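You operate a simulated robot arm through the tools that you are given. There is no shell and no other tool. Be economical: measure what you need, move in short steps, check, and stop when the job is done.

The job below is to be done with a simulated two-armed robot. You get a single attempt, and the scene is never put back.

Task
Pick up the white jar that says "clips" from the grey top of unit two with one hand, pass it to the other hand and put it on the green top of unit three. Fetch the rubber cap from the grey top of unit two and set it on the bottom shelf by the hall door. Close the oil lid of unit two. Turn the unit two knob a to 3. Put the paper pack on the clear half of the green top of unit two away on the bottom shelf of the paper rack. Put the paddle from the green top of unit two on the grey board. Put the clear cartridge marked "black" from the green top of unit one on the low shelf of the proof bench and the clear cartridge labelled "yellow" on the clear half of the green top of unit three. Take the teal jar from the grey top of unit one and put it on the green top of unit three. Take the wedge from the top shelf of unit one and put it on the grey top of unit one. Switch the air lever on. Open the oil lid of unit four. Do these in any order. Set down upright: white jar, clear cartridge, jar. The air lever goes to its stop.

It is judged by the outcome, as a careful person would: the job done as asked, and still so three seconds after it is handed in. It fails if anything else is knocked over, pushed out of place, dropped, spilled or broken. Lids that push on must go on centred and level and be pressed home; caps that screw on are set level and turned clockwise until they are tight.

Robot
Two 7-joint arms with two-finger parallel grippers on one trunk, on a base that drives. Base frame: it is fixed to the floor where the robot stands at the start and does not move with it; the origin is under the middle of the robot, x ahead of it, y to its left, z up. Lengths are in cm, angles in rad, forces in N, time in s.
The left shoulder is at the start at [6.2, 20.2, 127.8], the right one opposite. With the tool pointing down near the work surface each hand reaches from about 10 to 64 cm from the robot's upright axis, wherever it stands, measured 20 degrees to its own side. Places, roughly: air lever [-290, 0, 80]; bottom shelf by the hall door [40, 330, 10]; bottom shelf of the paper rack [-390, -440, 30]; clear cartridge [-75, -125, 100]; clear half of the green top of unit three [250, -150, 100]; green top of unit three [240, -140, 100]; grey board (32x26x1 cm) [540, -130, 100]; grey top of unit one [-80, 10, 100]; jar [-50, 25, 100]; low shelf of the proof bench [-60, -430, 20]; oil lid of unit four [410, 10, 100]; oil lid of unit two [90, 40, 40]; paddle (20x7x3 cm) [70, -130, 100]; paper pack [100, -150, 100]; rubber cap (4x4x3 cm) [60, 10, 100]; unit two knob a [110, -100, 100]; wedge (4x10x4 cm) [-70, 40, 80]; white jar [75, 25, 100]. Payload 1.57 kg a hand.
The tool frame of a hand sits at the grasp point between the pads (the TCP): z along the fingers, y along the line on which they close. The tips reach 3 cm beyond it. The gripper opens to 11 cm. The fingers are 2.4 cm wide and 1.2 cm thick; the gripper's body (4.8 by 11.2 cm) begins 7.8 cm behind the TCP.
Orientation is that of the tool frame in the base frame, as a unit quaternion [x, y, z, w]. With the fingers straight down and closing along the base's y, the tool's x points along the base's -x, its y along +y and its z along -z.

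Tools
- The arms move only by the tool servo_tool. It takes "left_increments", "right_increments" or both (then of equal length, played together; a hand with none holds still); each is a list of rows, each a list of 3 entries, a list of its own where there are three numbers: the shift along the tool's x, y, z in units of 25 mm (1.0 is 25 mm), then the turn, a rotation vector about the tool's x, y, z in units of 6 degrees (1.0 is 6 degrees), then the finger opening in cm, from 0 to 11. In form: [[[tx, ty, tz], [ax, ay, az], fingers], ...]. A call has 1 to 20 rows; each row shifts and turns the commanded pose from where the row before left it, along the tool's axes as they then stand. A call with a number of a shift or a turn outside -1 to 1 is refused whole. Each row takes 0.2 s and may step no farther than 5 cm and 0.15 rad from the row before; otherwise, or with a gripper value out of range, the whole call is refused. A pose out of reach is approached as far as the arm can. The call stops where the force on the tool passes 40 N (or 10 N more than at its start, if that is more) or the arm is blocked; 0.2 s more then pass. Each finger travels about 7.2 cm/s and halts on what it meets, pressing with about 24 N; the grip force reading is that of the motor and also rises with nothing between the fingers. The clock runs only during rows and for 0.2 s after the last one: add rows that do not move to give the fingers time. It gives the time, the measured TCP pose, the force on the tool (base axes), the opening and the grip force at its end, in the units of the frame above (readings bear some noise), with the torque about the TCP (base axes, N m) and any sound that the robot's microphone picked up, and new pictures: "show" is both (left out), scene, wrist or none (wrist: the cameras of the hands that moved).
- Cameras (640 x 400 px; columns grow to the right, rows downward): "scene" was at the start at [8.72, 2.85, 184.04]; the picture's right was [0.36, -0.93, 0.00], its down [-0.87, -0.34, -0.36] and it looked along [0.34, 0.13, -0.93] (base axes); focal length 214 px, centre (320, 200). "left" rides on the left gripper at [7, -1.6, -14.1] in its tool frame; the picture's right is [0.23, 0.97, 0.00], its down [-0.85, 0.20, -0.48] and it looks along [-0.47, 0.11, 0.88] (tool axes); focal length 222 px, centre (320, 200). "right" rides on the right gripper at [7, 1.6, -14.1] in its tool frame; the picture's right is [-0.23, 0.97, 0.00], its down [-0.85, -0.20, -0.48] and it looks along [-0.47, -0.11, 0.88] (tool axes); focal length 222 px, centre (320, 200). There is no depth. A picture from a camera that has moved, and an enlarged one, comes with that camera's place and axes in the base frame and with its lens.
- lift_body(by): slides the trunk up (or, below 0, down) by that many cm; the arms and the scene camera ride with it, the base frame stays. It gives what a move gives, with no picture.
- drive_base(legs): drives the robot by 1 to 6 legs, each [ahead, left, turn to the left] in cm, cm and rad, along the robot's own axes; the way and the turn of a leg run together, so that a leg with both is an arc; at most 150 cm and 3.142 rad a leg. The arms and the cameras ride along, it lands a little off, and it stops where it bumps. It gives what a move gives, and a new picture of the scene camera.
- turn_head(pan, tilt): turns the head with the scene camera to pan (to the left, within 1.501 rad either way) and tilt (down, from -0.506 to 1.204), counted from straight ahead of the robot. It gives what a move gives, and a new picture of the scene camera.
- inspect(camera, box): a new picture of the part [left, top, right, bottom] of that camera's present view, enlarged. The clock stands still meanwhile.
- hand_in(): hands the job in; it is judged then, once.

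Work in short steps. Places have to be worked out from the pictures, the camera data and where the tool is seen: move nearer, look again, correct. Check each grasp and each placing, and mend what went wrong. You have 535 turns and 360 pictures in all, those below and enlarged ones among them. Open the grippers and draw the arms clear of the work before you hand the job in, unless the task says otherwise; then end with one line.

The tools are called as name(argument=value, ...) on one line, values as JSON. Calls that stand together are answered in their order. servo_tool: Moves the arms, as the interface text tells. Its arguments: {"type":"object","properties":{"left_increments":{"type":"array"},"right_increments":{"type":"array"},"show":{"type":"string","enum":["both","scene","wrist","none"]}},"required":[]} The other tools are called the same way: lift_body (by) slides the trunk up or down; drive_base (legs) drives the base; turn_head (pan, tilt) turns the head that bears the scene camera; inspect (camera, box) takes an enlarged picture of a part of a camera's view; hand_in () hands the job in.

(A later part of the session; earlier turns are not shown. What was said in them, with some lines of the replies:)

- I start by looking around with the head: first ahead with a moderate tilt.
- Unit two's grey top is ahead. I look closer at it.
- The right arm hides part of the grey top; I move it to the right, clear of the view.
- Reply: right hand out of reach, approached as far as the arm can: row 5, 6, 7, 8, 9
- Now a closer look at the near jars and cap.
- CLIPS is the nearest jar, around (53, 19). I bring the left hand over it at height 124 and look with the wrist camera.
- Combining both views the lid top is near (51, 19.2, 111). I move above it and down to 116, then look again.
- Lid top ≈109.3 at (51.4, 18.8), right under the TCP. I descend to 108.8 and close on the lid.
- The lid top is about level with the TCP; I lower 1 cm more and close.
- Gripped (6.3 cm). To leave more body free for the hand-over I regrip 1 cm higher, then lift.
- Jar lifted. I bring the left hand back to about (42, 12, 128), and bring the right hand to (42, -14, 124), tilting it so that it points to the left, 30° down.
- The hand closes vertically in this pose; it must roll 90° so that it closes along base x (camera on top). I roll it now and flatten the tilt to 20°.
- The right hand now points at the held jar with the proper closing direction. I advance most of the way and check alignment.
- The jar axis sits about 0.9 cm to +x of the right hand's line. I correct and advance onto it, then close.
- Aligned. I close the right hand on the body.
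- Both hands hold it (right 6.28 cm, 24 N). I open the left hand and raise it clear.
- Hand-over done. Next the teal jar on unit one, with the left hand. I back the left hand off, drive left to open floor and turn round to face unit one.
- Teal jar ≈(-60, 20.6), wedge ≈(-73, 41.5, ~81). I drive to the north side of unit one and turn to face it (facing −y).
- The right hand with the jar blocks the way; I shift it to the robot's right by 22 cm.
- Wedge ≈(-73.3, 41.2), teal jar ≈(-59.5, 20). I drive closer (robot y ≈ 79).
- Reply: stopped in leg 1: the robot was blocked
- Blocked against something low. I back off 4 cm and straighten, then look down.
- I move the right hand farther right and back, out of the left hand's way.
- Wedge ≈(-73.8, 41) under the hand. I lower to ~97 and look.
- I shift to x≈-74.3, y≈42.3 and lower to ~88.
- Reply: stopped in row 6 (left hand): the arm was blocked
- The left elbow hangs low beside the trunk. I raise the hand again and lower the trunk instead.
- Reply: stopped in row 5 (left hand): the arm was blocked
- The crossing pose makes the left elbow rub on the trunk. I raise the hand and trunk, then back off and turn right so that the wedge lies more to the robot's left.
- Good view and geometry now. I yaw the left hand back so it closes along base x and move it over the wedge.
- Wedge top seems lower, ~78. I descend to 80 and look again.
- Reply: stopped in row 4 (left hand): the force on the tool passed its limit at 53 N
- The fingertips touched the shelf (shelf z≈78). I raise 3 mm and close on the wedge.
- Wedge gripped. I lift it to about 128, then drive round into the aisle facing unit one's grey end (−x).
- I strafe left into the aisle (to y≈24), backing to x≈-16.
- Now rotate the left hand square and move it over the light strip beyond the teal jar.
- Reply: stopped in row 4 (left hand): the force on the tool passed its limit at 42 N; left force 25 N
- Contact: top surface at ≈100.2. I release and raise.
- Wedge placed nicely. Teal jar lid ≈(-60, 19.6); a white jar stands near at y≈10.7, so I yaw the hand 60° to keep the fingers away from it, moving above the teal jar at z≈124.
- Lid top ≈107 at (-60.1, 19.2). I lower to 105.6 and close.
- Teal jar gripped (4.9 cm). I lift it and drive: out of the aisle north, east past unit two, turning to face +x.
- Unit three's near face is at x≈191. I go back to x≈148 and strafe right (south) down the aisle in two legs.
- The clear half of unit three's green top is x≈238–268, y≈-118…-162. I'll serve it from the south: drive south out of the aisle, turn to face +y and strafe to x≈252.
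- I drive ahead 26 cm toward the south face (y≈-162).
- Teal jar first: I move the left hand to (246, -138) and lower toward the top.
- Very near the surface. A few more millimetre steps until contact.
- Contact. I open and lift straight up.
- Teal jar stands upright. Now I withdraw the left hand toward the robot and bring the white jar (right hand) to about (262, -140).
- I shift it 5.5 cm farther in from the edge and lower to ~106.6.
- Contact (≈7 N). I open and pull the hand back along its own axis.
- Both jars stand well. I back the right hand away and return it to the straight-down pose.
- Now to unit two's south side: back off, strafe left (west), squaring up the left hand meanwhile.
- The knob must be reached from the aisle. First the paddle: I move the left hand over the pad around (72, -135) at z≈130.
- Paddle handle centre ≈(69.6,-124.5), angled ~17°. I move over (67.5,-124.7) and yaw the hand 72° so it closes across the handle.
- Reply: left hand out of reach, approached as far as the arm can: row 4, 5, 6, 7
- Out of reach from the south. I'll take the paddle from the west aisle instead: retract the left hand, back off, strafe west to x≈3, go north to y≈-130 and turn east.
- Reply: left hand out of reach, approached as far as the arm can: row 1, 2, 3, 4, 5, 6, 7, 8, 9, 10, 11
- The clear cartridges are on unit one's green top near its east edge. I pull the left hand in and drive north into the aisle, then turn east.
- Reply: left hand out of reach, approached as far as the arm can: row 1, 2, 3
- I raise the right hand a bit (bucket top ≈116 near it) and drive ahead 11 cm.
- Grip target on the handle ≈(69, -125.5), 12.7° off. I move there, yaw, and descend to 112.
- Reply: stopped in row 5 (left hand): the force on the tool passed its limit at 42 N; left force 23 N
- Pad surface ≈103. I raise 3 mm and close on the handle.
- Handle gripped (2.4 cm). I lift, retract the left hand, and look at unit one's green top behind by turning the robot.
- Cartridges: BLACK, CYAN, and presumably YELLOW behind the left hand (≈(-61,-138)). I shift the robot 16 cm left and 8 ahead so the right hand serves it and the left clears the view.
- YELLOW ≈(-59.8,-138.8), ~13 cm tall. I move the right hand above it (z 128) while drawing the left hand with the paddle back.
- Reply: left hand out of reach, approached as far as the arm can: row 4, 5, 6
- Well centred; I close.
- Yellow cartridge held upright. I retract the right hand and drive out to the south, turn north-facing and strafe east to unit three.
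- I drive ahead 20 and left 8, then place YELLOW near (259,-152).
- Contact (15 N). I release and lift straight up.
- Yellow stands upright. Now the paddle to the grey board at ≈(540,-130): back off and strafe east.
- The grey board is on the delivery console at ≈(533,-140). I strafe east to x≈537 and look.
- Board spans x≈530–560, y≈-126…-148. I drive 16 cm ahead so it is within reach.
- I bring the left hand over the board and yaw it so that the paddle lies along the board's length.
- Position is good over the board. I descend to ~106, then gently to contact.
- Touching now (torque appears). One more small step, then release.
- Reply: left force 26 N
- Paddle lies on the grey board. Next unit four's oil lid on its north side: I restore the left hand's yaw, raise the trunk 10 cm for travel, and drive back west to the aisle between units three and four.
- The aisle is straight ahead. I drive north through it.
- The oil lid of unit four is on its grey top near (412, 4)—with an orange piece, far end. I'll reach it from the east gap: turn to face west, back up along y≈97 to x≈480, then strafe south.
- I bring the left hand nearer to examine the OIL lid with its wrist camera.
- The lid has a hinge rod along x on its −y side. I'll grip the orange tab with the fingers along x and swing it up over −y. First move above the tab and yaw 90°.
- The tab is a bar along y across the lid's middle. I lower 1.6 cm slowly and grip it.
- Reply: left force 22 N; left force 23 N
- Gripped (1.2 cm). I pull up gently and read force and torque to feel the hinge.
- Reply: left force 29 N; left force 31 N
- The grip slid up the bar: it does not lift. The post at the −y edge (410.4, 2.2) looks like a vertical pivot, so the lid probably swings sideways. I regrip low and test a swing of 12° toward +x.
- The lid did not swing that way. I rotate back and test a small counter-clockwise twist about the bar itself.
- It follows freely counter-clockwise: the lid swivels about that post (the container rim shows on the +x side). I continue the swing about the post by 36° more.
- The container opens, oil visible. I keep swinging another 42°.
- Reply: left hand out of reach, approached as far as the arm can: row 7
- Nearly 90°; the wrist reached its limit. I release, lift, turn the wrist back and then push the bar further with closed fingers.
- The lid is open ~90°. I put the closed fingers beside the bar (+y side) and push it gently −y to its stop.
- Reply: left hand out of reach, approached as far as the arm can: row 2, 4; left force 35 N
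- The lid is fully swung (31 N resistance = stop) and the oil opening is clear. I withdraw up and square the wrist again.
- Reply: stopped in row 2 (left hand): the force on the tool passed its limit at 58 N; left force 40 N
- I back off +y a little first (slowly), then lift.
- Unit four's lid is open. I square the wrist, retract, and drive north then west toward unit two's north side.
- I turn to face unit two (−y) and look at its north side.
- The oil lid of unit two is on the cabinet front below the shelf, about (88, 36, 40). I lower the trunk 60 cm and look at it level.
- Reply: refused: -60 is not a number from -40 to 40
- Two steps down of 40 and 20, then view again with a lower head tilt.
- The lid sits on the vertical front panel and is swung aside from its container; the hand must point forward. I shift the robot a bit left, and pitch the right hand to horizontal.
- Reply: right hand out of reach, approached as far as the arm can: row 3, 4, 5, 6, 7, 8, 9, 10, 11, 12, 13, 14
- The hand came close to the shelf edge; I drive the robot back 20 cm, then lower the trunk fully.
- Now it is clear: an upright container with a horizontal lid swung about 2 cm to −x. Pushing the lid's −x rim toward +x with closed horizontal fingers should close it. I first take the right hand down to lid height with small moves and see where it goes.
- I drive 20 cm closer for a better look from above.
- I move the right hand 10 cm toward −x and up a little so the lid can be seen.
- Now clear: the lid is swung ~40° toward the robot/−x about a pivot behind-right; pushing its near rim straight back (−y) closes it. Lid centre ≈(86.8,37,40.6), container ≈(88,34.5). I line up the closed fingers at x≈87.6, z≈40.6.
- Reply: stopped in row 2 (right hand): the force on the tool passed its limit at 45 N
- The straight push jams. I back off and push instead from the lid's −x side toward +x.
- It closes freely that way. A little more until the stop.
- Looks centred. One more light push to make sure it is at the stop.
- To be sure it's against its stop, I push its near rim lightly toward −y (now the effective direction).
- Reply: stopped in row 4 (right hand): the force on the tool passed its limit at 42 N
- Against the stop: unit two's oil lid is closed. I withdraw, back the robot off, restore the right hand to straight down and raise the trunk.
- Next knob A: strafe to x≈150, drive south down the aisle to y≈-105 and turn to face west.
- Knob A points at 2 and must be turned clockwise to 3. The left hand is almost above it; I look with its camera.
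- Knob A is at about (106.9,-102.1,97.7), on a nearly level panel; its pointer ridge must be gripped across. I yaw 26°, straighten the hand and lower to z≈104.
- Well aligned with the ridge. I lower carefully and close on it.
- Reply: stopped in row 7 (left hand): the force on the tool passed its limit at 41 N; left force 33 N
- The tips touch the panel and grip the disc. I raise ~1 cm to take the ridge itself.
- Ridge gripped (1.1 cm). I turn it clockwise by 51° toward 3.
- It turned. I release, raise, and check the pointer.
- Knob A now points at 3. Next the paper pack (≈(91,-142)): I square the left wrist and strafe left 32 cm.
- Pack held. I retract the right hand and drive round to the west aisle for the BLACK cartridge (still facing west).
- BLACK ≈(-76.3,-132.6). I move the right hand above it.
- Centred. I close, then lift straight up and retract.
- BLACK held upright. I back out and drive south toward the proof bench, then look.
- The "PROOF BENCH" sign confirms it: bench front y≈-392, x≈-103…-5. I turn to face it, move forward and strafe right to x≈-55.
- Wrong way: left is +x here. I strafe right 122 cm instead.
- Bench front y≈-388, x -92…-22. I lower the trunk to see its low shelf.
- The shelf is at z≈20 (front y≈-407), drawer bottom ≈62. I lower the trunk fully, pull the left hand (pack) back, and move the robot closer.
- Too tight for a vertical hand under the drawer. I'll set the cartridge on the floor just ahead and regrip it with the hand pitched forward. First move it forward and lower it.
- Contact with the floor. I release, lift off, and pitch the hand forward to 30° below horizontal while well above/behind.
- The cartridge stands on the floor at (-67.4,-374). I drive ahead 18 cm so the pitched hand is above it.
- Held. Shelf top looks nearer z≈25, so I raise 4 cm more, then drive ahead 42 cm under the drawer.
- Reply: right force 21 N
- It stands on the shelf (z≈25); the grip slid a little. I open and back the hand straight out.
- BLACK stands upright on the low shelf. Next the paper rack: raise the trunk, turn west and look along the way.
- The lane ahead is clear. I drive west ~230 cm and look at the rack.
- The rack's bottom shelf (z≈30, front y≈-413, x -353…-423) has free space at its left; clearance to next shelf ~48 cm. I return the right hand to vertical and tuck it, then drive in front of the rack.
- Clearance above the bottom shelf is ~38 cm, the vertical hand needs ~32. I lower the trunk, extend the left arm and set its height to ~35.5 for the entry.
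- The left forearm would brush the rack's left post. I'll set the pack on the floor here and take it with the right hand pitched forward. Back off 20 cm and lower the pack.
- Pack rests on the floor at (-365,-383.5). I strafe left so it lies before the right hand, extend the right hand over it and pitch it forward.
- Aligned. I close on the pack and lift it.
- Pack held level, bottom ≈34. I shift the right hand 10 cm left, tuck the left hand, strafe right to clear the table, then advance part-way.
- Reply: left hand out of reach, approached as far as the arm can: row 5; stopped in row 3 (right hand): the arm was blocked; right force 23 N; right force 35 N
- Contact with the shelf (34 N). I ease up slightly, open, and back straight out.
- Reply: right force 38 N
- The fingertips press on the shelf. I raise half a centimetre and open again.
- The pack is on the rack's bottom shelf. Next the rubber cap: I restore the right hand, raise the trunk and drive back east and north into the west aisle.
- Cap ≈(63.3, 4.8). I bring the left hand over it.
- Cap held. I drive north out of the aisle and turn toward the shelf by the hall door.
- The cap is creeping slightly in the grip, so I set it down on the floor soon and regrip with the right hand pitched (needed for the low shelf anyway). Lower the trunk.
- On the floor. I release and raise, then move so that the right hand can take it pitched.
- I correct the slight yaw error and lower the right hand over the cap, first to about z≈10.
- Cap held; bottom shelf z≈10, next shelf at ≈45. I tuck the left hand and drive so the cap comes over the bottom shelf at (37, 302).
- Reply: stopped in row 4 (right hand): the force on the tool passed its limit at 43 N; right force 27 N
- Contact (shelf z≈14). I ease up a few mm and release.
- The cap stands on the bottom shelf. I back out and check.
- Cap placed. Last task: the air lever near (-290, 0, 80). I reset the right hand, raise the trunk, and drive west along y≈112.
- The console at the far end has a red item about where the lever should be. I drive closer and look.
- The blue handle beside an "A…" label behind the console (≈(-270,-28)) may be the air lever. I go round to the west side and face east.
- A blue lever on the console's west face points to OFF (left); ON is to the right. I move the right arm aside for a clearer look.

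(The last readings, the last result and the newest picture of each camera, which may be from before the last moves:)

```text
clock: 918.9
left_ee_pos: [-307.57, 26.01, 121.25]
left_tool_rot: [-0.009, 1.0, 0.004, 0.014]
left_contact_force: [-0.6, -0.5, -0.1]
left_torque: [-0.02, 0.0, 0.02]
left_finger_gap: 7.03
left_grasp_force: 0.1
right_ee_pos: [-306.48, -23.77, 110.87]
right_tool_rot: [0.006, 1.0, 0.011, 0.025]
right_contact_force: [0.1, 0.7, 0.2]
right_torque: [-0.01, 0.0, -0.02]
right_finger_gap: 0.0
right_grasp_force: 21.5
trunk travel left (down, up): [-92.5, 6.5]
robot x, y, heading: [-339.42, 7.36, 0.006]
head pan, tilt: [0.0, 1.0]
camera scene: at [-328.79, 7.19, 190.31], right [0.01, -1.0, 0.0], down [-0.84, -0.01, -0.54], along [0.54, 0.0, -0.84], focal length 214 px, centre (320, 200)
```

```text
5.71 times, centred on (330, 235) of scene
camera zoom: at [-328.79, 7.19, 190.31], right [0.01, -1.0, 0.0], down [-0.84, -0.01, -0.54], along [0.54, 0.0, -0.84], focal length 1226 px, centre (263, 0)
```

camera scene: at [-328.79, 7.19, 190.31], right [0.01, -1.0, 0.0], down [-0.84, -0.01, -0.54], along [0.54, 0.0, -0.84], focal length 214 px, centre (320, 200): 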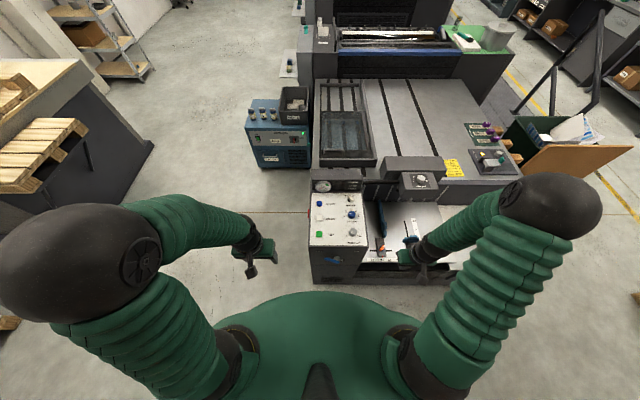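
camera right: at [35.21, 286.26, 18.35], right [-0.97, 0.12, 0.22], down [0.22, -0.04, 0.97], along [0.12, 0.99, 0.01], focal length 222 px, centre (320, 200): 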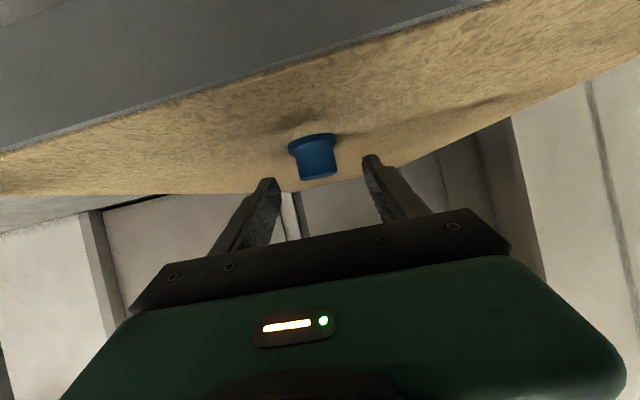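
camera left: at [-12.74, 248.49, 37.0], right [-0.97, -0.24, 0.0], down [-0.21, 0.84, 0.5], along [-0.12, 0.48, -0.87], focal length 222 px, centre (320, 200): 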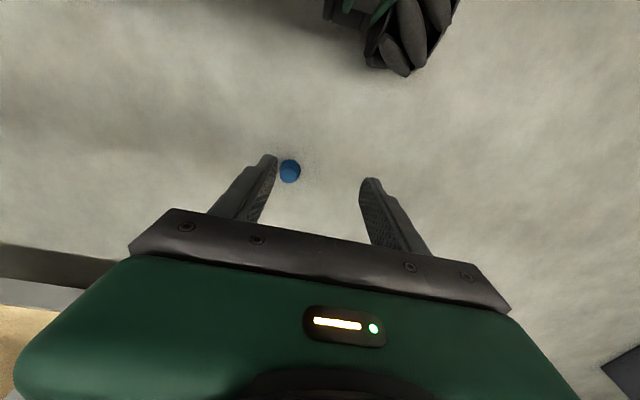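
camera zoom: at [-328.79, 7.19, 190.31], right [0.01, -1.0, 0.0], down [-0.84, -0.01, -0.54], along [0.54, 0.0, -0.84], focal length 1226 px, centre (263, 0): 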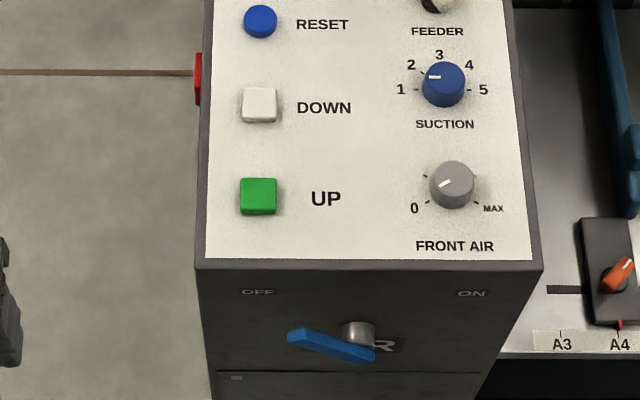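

"AIR" is printed behind the blue lever; it points up-left to OFF and must swing over the top to ON. I back off, lower the trunk and pitch the right hand forward with fingers closed.

drive_base(legs=[[-18, 0, -0.006]])

lift_body(by=-35)

servo_tool(right_increments=[[[-0.9, 0.3, 0], [0, 0, 0], 0], [[-0.9, 0.3, 0], [0, 0, 0], 0], [[-0.9, 0.3, 0], [0, 0, 0], 0], [[-0.9, 0.3, 0], [0, 0, 0], 0], [[-0.9, 0.3, 0], [0, -0.3, 0], 0], [[0, 0, 0], [0, -1, 0], 0], [[0, 0, 0], [0, -1, 0], 0], [[0, 0, 0], [0, -1, 0], 0], [[0, 0, 0], [0, -1, 0], 0], [[0, 0, 0], [0, -1, 0], 0], [[0, 0, 0], [0, -1, 0], 0], [[0, 0, 0], [0, -1, 0], 0], [[0, 0, 0], [0, -1, 0], 0], [[0, 0, 0], [0, -1, 0], 0], [[0, 0, 0], [0, -1, 0], 0], [[0, 0, 0], [0, -1, 0], 0], [[0, 0, 0], [0, -1, 0], 0], [[0, 0, 0], [0, -1, 0], 0], [[0, 0, 0], [0, -1, 0], 0]], show="both")

```text
clock: 920.4
left_ee_pos: [-324.98, 25.92, 121.13]
left_tool_rot: [-0.008, 1.0, 0.004, 0.014]
left_contact_force: [0.1, 0.0, 0.5]
left_torque: [0.02, 0.02, 0.02]
left_finger_gap: 6.99
left_grasp_force: 0.0
right_ee_pos: [-323.84, -23.94, 110.77]
right_tool_rot: [0.007, 1.0, 0.011, 0.024]
right_contact_force: [-0.1, -0.2, 0.7]
right_torque: [-0.01, 0.02, 0.02]
right_finger_gap: 0.0
right_grasp_force: 20.9
trunk travel left (down, up): [-92.5, 6.5]
robot x, y, heading: [-356.98, 6.94, 0.002]
head pan, tilt: [0.0, 1.0]
camera scene: at [-345.87, 7.03, 190.26], right [0.0, -1.0, 0.0], down [-0.84, 0.0, -0.54], along [0.54, 0.0, -0.84], focal length 214 px, centre (320, 200)
```

scene: 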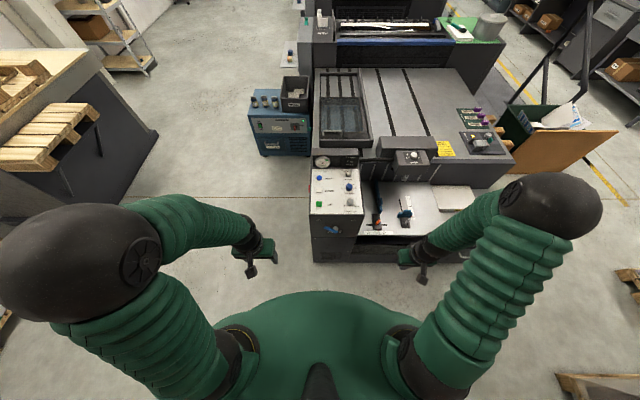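

```text
clock: 923.8
left_ee_pos: [-325.53, 26.01, 86.32]
left_tool_rot: [-0.009, 1.0, 0.003, 0.016]
left_contact_force: [-0.2, -0.3, 0.8]
left_torque: [0.0, 0.0, -0.01]
left_finger_gap: 7.01
left_grasp_force: 0.0
right_ee_pos: [-324.53, -24.0, 76.06]
right_tool_rot: [0.007, 1.0, 0.012, 0.026]
right_contact_force: [0.8, 0.2, -0.4]
right_torque: [-0.01, 0.01, 0.01]
right_finger_gap: 0.01
right_grasp_force: 21.8
trunk travel left (down, up): [-57.5, 41.5]
robot x, y, heading: [-356.59, 7.03, 0.008]
head pan, tilt: [0.0, 1.0]
```

```text
clock: 927.8
left_ee_pos: [-325.52, 25.9, 86.3]
left_tool_rot: [-0.007, 1.0, 0.004, 0.016]
left_contact_force: [-0.5, -0.5, -0.1]
left_torque: [0.0, 0.0, 0.0]
left_finger_gap: 7.01
left_grasp_force: 0.0
right_ee_pos: [-313.19, -20.48, 76.66]
right_tool_rot: [0.013, 0.713, 0.003, 0.701]
right_contact_force: [0.6, -0.1, 0.3]
right_torque: [0.0, -0.02, 0.01]
right_finger_gap: 0.0
right_grasp_force: 21.3
trunk travel left (down, up): [-57.5, 41.5]
robot x, y, heading: [-357.19, 7.05, 0.005]
head pan, tilt: [0.0, 1.0]
camera scene: at [-346.7, 6.89, 155.31], right [0.01, -1.0, 0.0], down [-0.84, 0.0, -0.54], along [0.54, 0.0, -0.84], focal length 214 px, centre (320, 200)
camera right: at [-327.43, -18.45, 69.94], right [0.02, 0.97, 0.25], down [-0.47, -0.21, 0.86], along [0.88, -0.13, 0.45], focal length 222 px, centre (320, 200)
```

scene: 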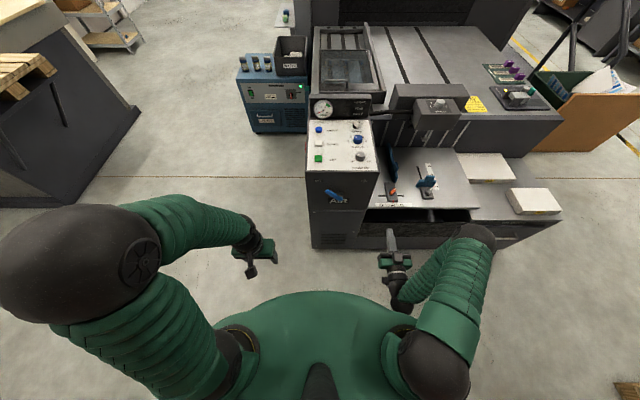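
right: 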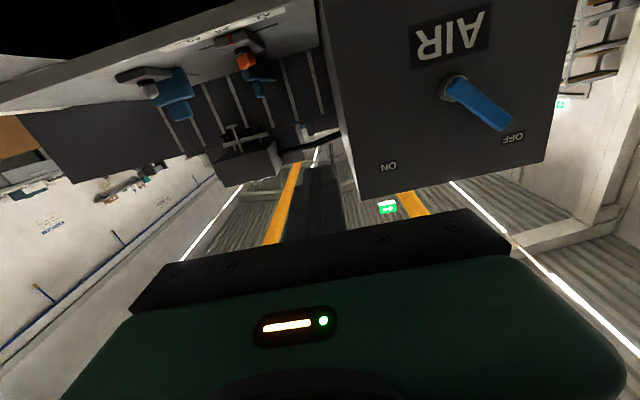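

Now the geometry is clear: pivot ≈(y −1.8, z 75), lever tip up-left at ≈(3.6, 81); it swings 90° over the top to ON. I shift the robot 14 cm left and bring the closed fingers to the lever's left side, still clear of the face.

drive_base(legs=[[0, 14, -0.005]])

servo_tool(right_increments=[[[0, 0.95, 0], [0, 0, 0], 0], [[0, 0.95, 0], [0, 0, 0], 0], [[0, 0.95, 0], [0, 0, 0], 0], [[0, 0.95, 0], [0, 0, 0], 0], [[0, 0.95, 0], [0, 0, 0], 0], [[0, 0, 0], [0, 0, 0], 0]], show="wrist")

```text
clock: 929.2
left_ee_pos: [-325.47, 39.69, 86.3]
left_tool_rot: [-0.008, 1.0, 0.006, 0.016]
left_contact_force: [-1.1, 0.6, -1.0]
left_torque: [0.02, 0.0, -0.04]
left_finger_gap: 7.0
left_grasp_force: 0.1
right_ee_pos: [-313.12, -6.57, 76.46]
right_tool_rot: [0.015, 0.714, 0.005, 0.7]
right_contact_force: [-0.3, -0.2, -0.2]
right_torque: [-0.05, -0.01, 0.04]
right_finger_gap: 0.0
right_grasp_force: 21.4
trunk travel left (down, up): [-57.5, 41.5]
robot x, y, heading: [-356.95, 20.92, 0.007]
head pan, tilt: [0.0, 1.0]
camera scene: at [-346.67, 20.03, 155.29], right [0.0, -1.0, -0.01], down [-0.84, 0.0, -0.54], along [0.54, 0.01, -0.84], focal length 214 px, centre (320, 200)
```

scene: 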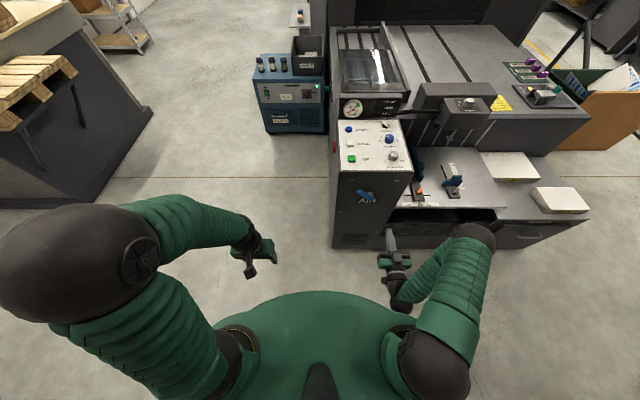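

```text
clock: 930.6
left_ee_pos: [-325.57, 40.1, 86.19]
left_tool_rot: [-0.008, 1.0, 0.003, 0.016]
left_contact_force: [-0.7, 1.4, -0.1]
left_torque: [0.0, 0.02, 0.0]
left_finger_gap: 7.02
left_grasp_force: 0.1
right_ee_pos: [-313.04, 5.59, 76.9]
right_tool_rot: [0.012, 0.714, 0.003, 0.7]
right_contact_force: [-0.1, -0.3, 0.6]
right_torque: [0.01, -0.01, 0.02]
right_finger_gap: 0.04
right_grasp_force: 21.3
trunk travel left (down, up): [-57.5, 41.5]
robot x, y, heading: [-357.07, 21.1, 0.003]
head pan, tilt: [0.0, 1.0]
camera right: at [-327.34, 7.69, 70.2], right [0.02, 0.97, 0.25], down [-0.46, -0.21, 0.86], along [0.89, -0.13, 0.45], focal length 222 px, centre (320, 200)
```

right: 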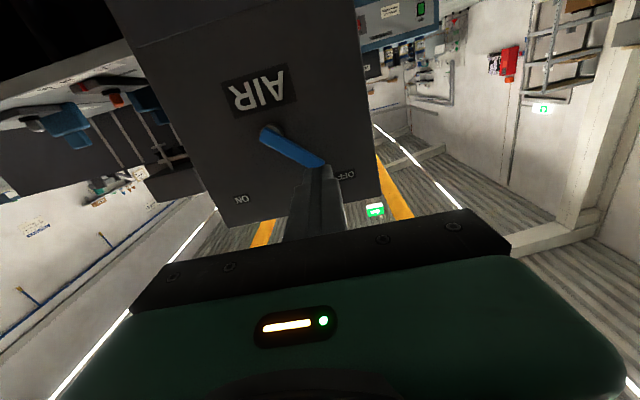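

The finger is just left/below the lever as wanted. I advance until the tips are about level with the lever.

servo_tool(right_increments=[[[0, 0, 1], [0, 0, 0], 0], [[0, 0, 1], [0, 0, 0], 0], [[0, 0, 1], [0, 0, 0], 0], [[0, 0, 1], [0, 0, 0], 0], [[0, 0, 1], [0, 0, 0], 0], [[0, 0, 0.6], [0, 0, 0], 0], [[0, 0, 0.3], [0, 0, 0], 0], [[0, 0, 0], [0, 0, 0], 0]], show="wrist")

inspect(camera="scene", box=[330, 150, 410, 220])

```text
clock: 932.4
left_ee_pos: [-325.66, 40.35, 86.28]
left_tool_rot: [-0.007, 1.0, 0.003, 0.015]
left_contact_force: [0.4, 0.1, 0.9]
left_torque: [0.02, 0.03, -0.01]
left_finger_gap: 6.98
left_grasp_force: 0.2
right_ee_pos: [-298.33, 5.66, 76.75]
right_tool_rot: [0.013, 0.714, 0.001, 0.7]
right_contact_force: [0.0, 0.5, -0.2]
right_torque: [0.0, -0.03, 0.01]
right_finger_gap: 0.02
right_grasp_force: 21.3
trunk travel left (down, up): [-57.5, 41.5]
robot x, y, heading: [-356.95, 21.07, 0.01]
head pan, tilt: [0.0, 1.0]
camera right: at [-312.6, 7.69, 70.08], right [0.02, 0.97, 0.25], down [-0.47, -0.21, 0.86], along [0.89, -0.13, 0.45], focal length 222 px, centre (320, 200)
```

right: 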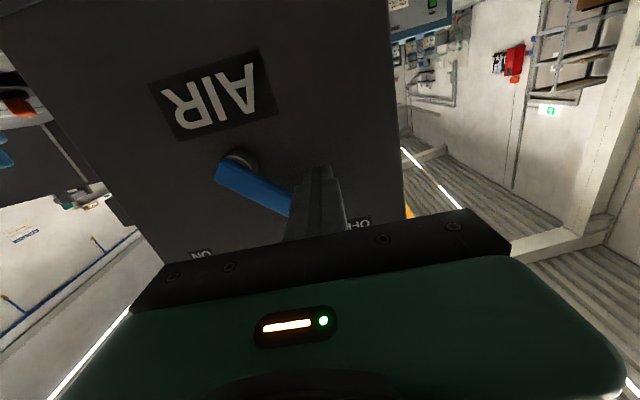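

```text
5.71 times, centred on (370, 185) of scene
camera zoom: at [-346.65, 21.31, 155.3], right [0.01, -1.0, 0.0], down [-0.84, 0.0, -0.54], along [0.54, 0.0, -0.84], focal length 1226 px, centre (34, 286)
```

zoom: 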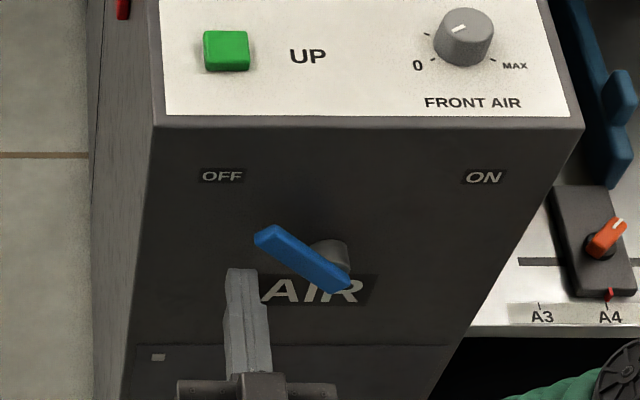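

servo_tool(right_increments=[[[-0.14, -0.35, 0], [0, 0, 0], 0], [[-0.14, -0.35, 0], [0, 0, 0], 0], [[-0.28, -0.2, 0], [0, 0, 0], 0], [[-0.28, -0.2, 0], [0, 0, 0], 0], [[-0.22, -0.24, 0], [0, 0, 0], 0], [[-0.22, -0.24, 0], [0, 0, 0], 0], [[-0.14, -0.3, 0], [0, 0, 0], 0], [[-0.14, -0.3, 0], [0, 0, 0], 0]], show="none")

inspect(camera="scene", box=[330, 150, 410, 220])

```text
clock: 934.2
left_ee_pos: [-325.57, 40.24, 86.29]
left_tool_rot: [-0.007, 1.0, 0.003, 0.016]
left_contact_force: [0.2, -0.3, -0.3]
left_torque: [0.02, -0.01, -0.01]
left_finger_gap: 7.02
left_grasp_force: 0.1
right_ee_pos: [-298.42, 0.17, 80.61]
right_tool_rot: [0.013, 0.714, 0.002, 0.7]
right_contact_force: [0.8, 1.0, 0.2]
right_torque: [0.02, -0.02, 0.0]
right_finger_gap: 0.03
right_grasp_force: 21.3
trunk travel left (down, up): [-57.5, 41.5]
robot x, y, heading: [-357.29, 21.23, 0.004]
head pan, tilt: [0.0, 1.0]
```

```text
5.71 times, centred on (370, 185) of scene
camera zoom: at [-346.64, 21.3, 155.3], right [0.01, -1.0, 0.0], down [-0.84, 0.0, -0.54], along [0.54, 0.0, -0.84], focal length 1226 px, centre (34, 286)
```

zoom: 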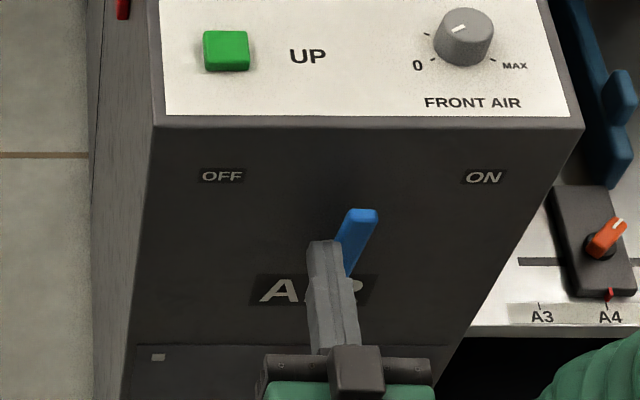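

It works: the lever is past vertical. I continue the push to the ON side.

servo_tool(right_increments=[[[-0.06, -0.32, 0], [0, 0, 0], 0], [[-0.06, -0.32, 0], [0, 0, 0], 0], [[0.02, -0.34, 0], [0, 0, 0], 0], [[0.02, -0.34, 0], [0, 0, 0], 0], [[0.1, -0.3, 0], [0, 0, 0], 0], [[0.1, -0.3, 0], [0, 0, 0], 0], [[0, 0, 0], [0, 0, 0], 0]], show="none")

inspect(camera="scene", box=[330, 150, 410, 220])

```text
clock: 935.8
left_ee_pos: [-325.68, 40.33, 86.2]
left_tool_rot: [-0.008, 1.0, 0.002, 0.015]
left_contact_force: [-0.4, 0.0, 0.4]
left_torque: [0.02, 0.01, 0.03]
left_finger_gap: 7.0
left_grasp_force: 0.0
right_ee_pos: [-298.44, -4.56, 80.23]
right_tool_rot: [0.012, 0.713, 0.0, 0.701]
right_contact_force: [-3.6, 2.9, 1.6]
right_torque: [-0.02, -0.07, 0.04]
right_finger_gap: 0.02
right_grasp_force: 20.6
trunk travel left (down, up): [-57.5, 41.5]
robot x, y, heading: [-357.24, 21.37, 0.002]
head pan, tilt: [0.0, 1.0]
```

```text
5.71 times, centred on (370, 185) of scene
camera zoom: at [-346.79, 21.41, 155.31], right [0.01, -1.0, 0.0], down [-0.84, 0.0, -0.54], along [0.54, 0.0, -0.84], focal length 1226 px, centre (34, 286)
```

zoom: 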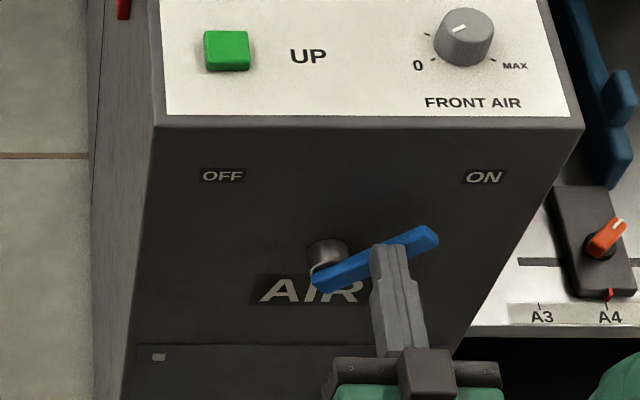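

Nearly there; I press a bit further to be at the stop.

servo_tool(right_increments=[[[0.09, -0.08, 0], [0, 0, 0], 0], [[0.09, -0.08, 0], [0, 0, 0], 0], [[0.09, -0.08, 0], [0, 0, 0], 0], [[0, 0, 0], [0, 0, 0], 0]], show="none")

inspect(camera="scene", box=[330, 150, 410, 220])

```text
clock: 936.8
left_ee_pos: [-325.57, 40.25, 86.24]
left_tool_rot: [-0.007, 1.0, 0.003, 0.016]
left_contact_force: [0.4, -0.7, -0.1]
left_torque: [0.03, 0.02, 0.01]
left_finger_gap: 7.02
left_grasp_force: 0.1
right_ee_pos: [-298.53, -5.24, 79.35]
right_tool_rot: [0.012, 0.714, 0.002, 0.7]
right_contact_force: [-2.6, 0.0, 0.3]
right_torque: [-0.03, -0.02, 0.03]
right_finger_gap: 0.0
right_grasp_force: 21.1
trunk travel left (down, up): [-57.5, 41.5]
robot x, y, heading: [-356.59, 21.08, 0.01]
head pan, tilt: [0.0, 1.0]
```

```text
5.71 times, centred on (370, 185) of scene
camera zoom: at [-346.7, 21.26, 155.3], right [0.01, -1.0, 0.0], down [-0.84, 0.0, -0.54], along [0.54, 0.0, -0.84], focal length 1226 px, centre (34, 286)
```

zoom: 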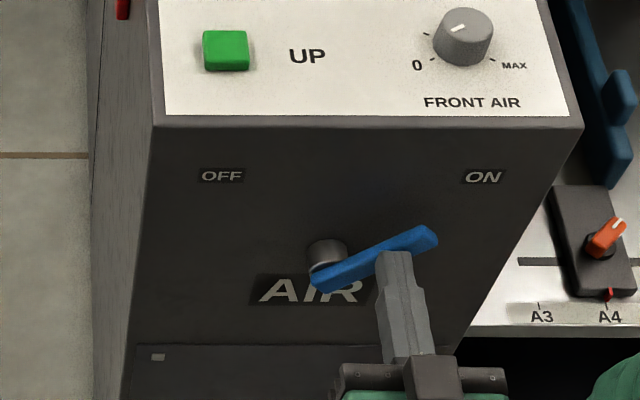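

The fingertip slid over the lever. I back off, reposition up-left of the lever and 2 cm deeper, then push down-right to the stop.

servo_tool(right_increments=[[[0, 0, -1], [0, 0, 0], 0], [[-0.51, 0.57, 0], [0, 0, 0], 0], [[-0.51, 0.57, 0], [0, 0, 0], 0], [[0, 0, 0.95], [0, 0, 0], 0], [[0, 0, 0.9], [0, 0, 0], 0], [[0, 0, 0], [0, 0, 0], 0]], show="none")

servo_tool(right_increments=[[[0.08, -0.16, 0], [0, 0, 0], 0], [[0.08, -0.16, 0], [0, 0, 0], 0], [[0.08, -0.16, 0], [0, 0, 0], 0], [[0.08, -0.16, 0], [0, 0, 0], 0], [[0.08, -0.16, 0], [0, 0, 0], 0]], show="none")

inspect(camera="scene", box=[330, 150, 410, 220])

```text
clock: 938.2
left_ee_pos: [-325.75, 40.35, 86.29]
left_tool_rot: [-0.007, 1.0, 0.002, 0.015]
left_contact_force: [0.1, 0.6, -0.4]
left_torque: [0.0, -0.01, -0.05]
left_finger_gap: 7.0
left_grasp_force: 0.1
right_ee_pos: [-296.12, -2.45, 82.24]
right_tool_rot: [0.011, 0.714, 0.003, 0.7]
right_contact_force: [1.0, -0.2, 0.3]
right_torque: [0.03, -0.04, -0.01]
right_finger_gap: 0.02
right_grasp_force: 21.0
trunk travel left (down, up): [-57.5, 41.5]
robot x, y, heading: [-357.26, 21.03, 0.006]
head pan, tilt: [0.0, 1.0]
```

```text
clock: 939.4
left_ee_pos: [-325.68, 40.53, 86.24]
left_tool_rot: [-0.008, 1.0, 0.001, 0.016]
left_contact_force: [0.3, -0.2, 0.0]
left_torque: [-0.03, -0.01, 0.02]
left_finger_gap: 7.01
left_grasp_force: 0.0
right_ee_pos: [-296.11, -4.17, 81.17]
right_tool_rot: [0.011, 0.713, 0.002, 0.701]
right_contact_force: [0.0, 4.6, 4.3]
right_torque: [0.01, -0.11, 0.13]
right_finger_gap: 0.0
right_grasp_force: 21.3
trunk travel left (down, up): [-57.5, 41.5]
robot x, y, heading: [-357.3, 20.88, 0.006]
head pan, tilt: [0.0, 1.0]
```

```text
5.71 times, centred on (370, 185) of scene
camera zoom: at [-346.74, 21.61, 155.32], right [0.01, -1.0, 0.0], down [-0.84, -0.01, -0.54], along [0.54, 0.0, -0.84], focal length 1226 px, centre (34, 286)
```

zoom: 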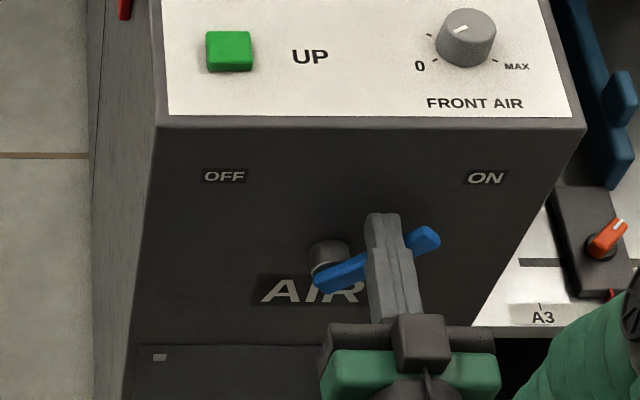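

Now pressing on the right side. I continue in small steps watching the force.

servo_tool(right_increments=[[[0.08, -0.12, 0], [0, 0, 0], 0], [[0.08, -0.12, 0], [0, 0, 0], 0], [[0.08, -0.1, 0], [0, 0, 0], 0], [[0, 0, 0], [0, 0, 0], 0]], show="none")

inspect(camera="scene", box=[330, 150, 410, 220])

```text
clock: 940.3
left_ee_pos: [-325.9, 40.42, 86.35]
left_tool_rot: [-0.008, 1.0, 0.002, 0.018]
left_contact_force: [0.1, -0.5, 0.4]
left_torque: [0.04, 0.01, 0.05]
left_finger_gap: 6.99
left_grasp_force: 0.1
right_ee_pos: [-296.25, -4.23, 81.01]
right_tool_rot: [0.006, 0.707, 0.012, 0.707]
right_contact_force: [-8.8, 25.2, 16.1]
right_torque: [0.1, -0.03, 0.14]
right_finger_gap: 0.01
right_grasp_force: 21.5
trunk travel left (down, up): [-57.5, 41.5]
robot x, y, heading: [-357.18, 21.01, 0.011]
head pan, tilt: [0.0, 1.0]
stopped in row 4 (right hand): the force on the tool passed its limit at 41 N (the readings are from after the stop); the commanded pose is now the measured one
```

```text
5.71 times, centred on (370, 185) of scene
camera zoom: at [-347.28, 21.98, 155.33], right [0.01, -1.0, 0.0], down [-0.84, -0.01, -0.54], along [0.54, 0.0, -0.84], focal length 1226 px, centre (34, 286)
```

zoom: 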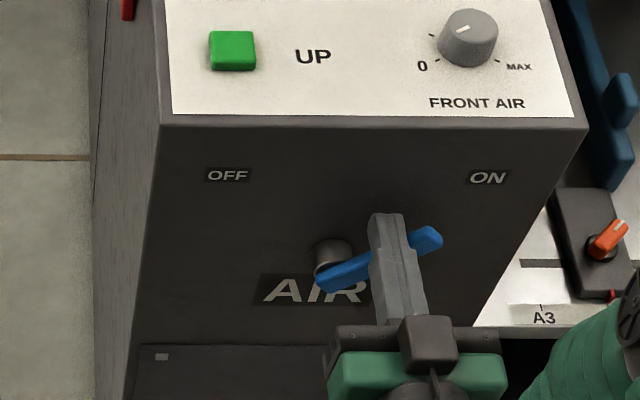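

41 N with no motion: the lever is at its ON stop. I ease off, withdraw the hand and back the robot away.

servo_tool(right_increments=[[[-0.15, 0.25, 0], [0, 0, 0], 0], [[-0.15, 0.25, 0], [0, 0, 0], 0], [[-0.1, 0, -1], [0, 0, 0], 0], [[0, 0, -1], [0, 0, 0], 0], [[0, 0, -1], [0, 0, 0], 0]], show="none")

drive_base(legs=[[-12, 0, 0]])

inspect(camera="scene", box=[320, 110, 420, 200])

```text
clock: 941.5
left_ee_pos: [-325.64, 40.22, 86.27]
left_tool_rot: [-0.007, 1.0, 0.003, 0.016]
left_contact_force: [0.3, -0.8, 0.5]
left_torque: [-0.03, 0.02, 0.03]
left_finger_gap: 6.98
left_grasp_force: 0.0
right_ee_pos: [-303.75, -3.68, 81.68]
right_tool_rot: [0.011, 0.71, 0.006, 0.704]
right_contact_force: [0.0, 0.4, 0.5]
right_torque: [0.02, 0.01, 0.01]
right_finger_gap: 0.0
right_grasp_force: 20.8
trunk travel left (down, up): [-57.5, 41.5]
robot x, y, heading: [-357.24, 21.38, 0.007]
head pan, tilt: [0.0, 1.0]
```

```text
clock: 942.8
left_ee_pos: [-337.45, 40.17, 86.44]
left_tool_rot: [-0.008, 1.0, 0.004, 0.015]
left_contact_force: [0.9, 1.1, 0.8]
left_torque: [-0.04, 0.02, 0.02]
left_finger_gap: 7.01
left_grasp_force: 0.1
right_ee_pos: [-315.52, -3.63, 81.72]
right_tool_rot: [0.01, 0.711, 0.008, 0.703]
right_contact_force: [-0.5, 0.1, 0.4]
right_torque: [-0.02, 0.01, 0.0]
right_finger_gap: 0.0
right_grasp_force: 21.0
trunk travel left (down, up): [-57.5, 41.5]
robot x, y, heading: [-369.0, 21.28, 0.005]
head pan, tilt: [0.0, 1.0]
camera scene: at [-358.44, 21.28, 155.29], right [0.01, -1.0, 0.0], down [-0.84, -0.01, -0.54], along [0.54, 0.0, -0.84], focal length 214 px, centre (320, 200)
```

scene: 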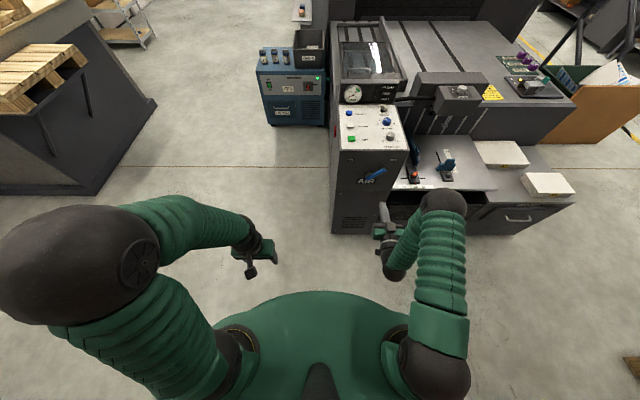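

```text
4.44 times, centred on (370, 155) of scene
camera zoom: at [-358.44, 21.28, 155.29], right [0.01, -1.0, 0.0], down [-0.84, -0.01, -0.54], along [0.54, 0.0, -0.84], focal length 953 px, centre (98, 400)
```

zoom: 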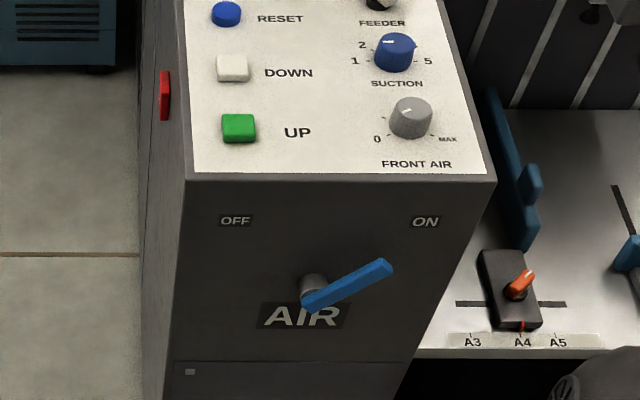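

The air lever is ON at its stop; all twelve jobs are done. I open both grippers with the arms clear of everything.

servo_tool(right_increments=[[[0, 0, -0.5], [0, 0, 0], 8], [[0, 0, -0.5], [0, 0, 0], 11], [[0, 0, 0], [0, 0, 0], 11], [[0, 0, 0], [0, 0, 0], 11]], left_increments=[[[0, 0, 0], [0, 0, 0], 11], [[0, 0, 0], [0, 0, 0], 11], [[0, 0, 0], [0, 0, 0], 11], [[0, 0, 0], [0, 0, 0], 11]], show="none")

drive_base(legs=[[-8, 0, 0]])

```text
clock: 943.8
left_ee_pos: [-337.56, 40.12, 86.25]
left_tool_rot: [-0.008, 1.0, 0.003, 0.016]
left_contact_force: [0.3, -0.6, 0.4]
left_torque: [-0.01, 0.0, 0.01]
left_finger_gap: 10.99
left_grasp_force: 0.0
right_ee_pos: [-318.18, -3.7, 81.7]
right_tool_rot: [0.01, 0.71, 0.007, 0.704]
right_contact_force: [1.6, 0.2, 0.0]
right_torque: [-0.01, 0.0, 0.02]
right_finger_gap: 11.01
right_grasp_force: 0.1
trunk travel left (down, up): [-57.5, 41.5]
robot x, y, heading: [-368.81, 20.92, 0.009]
head pan, tilt: [0.0, 1.0]
```

```text
clock: 944.8
left_ee_pos: [-345.57, 40.11, 86.34]
left_tool_rot: [-0.008, 1.0, 0.003, 0.017]
left_contact_force: [-0.6, 0.6, 0.3]
left_torque: [0.0, -0.05, -0.01]
left_finger_gap: 11.01
left_grasp_force: 0.1
right_ee_pos: [-326.16, -3.7, 81.72]
right_tool_rot: [0.009, 0.71, 0.008, 0.704]
right_contact_force: [-0.4, -0.1, 0.9]
right_torque: [0.0, 0.0, 0.02]
right_finger_gap: 10.99
right_grasp_force: 0.1
trunk travel left (down, up): [-57.5, 41.5]
robot x, y, heading: [-376.97, 21.06, 0.007]
head pan, tilt: [0.0, 1.0]
camera scene: at [-366.46, 21.22, 155.3], right [0.01, -1.0, 0.0], down [-0.84, -0.01, -0.54], along [0.54, 0.0, -0.84], focal length 214 px, centre (320, 200)
```

scene: 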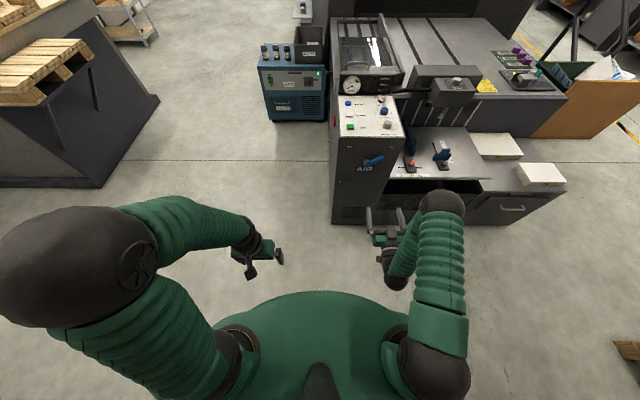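

Everything is in place and the arms are clear; I hand the job in.

hand_in()

```text
The job is handed in.
```

All twelve tasks were carried out and the job was handed in; early on the base bumped something low beside unit one, and I saw nothing displaced afterwards.
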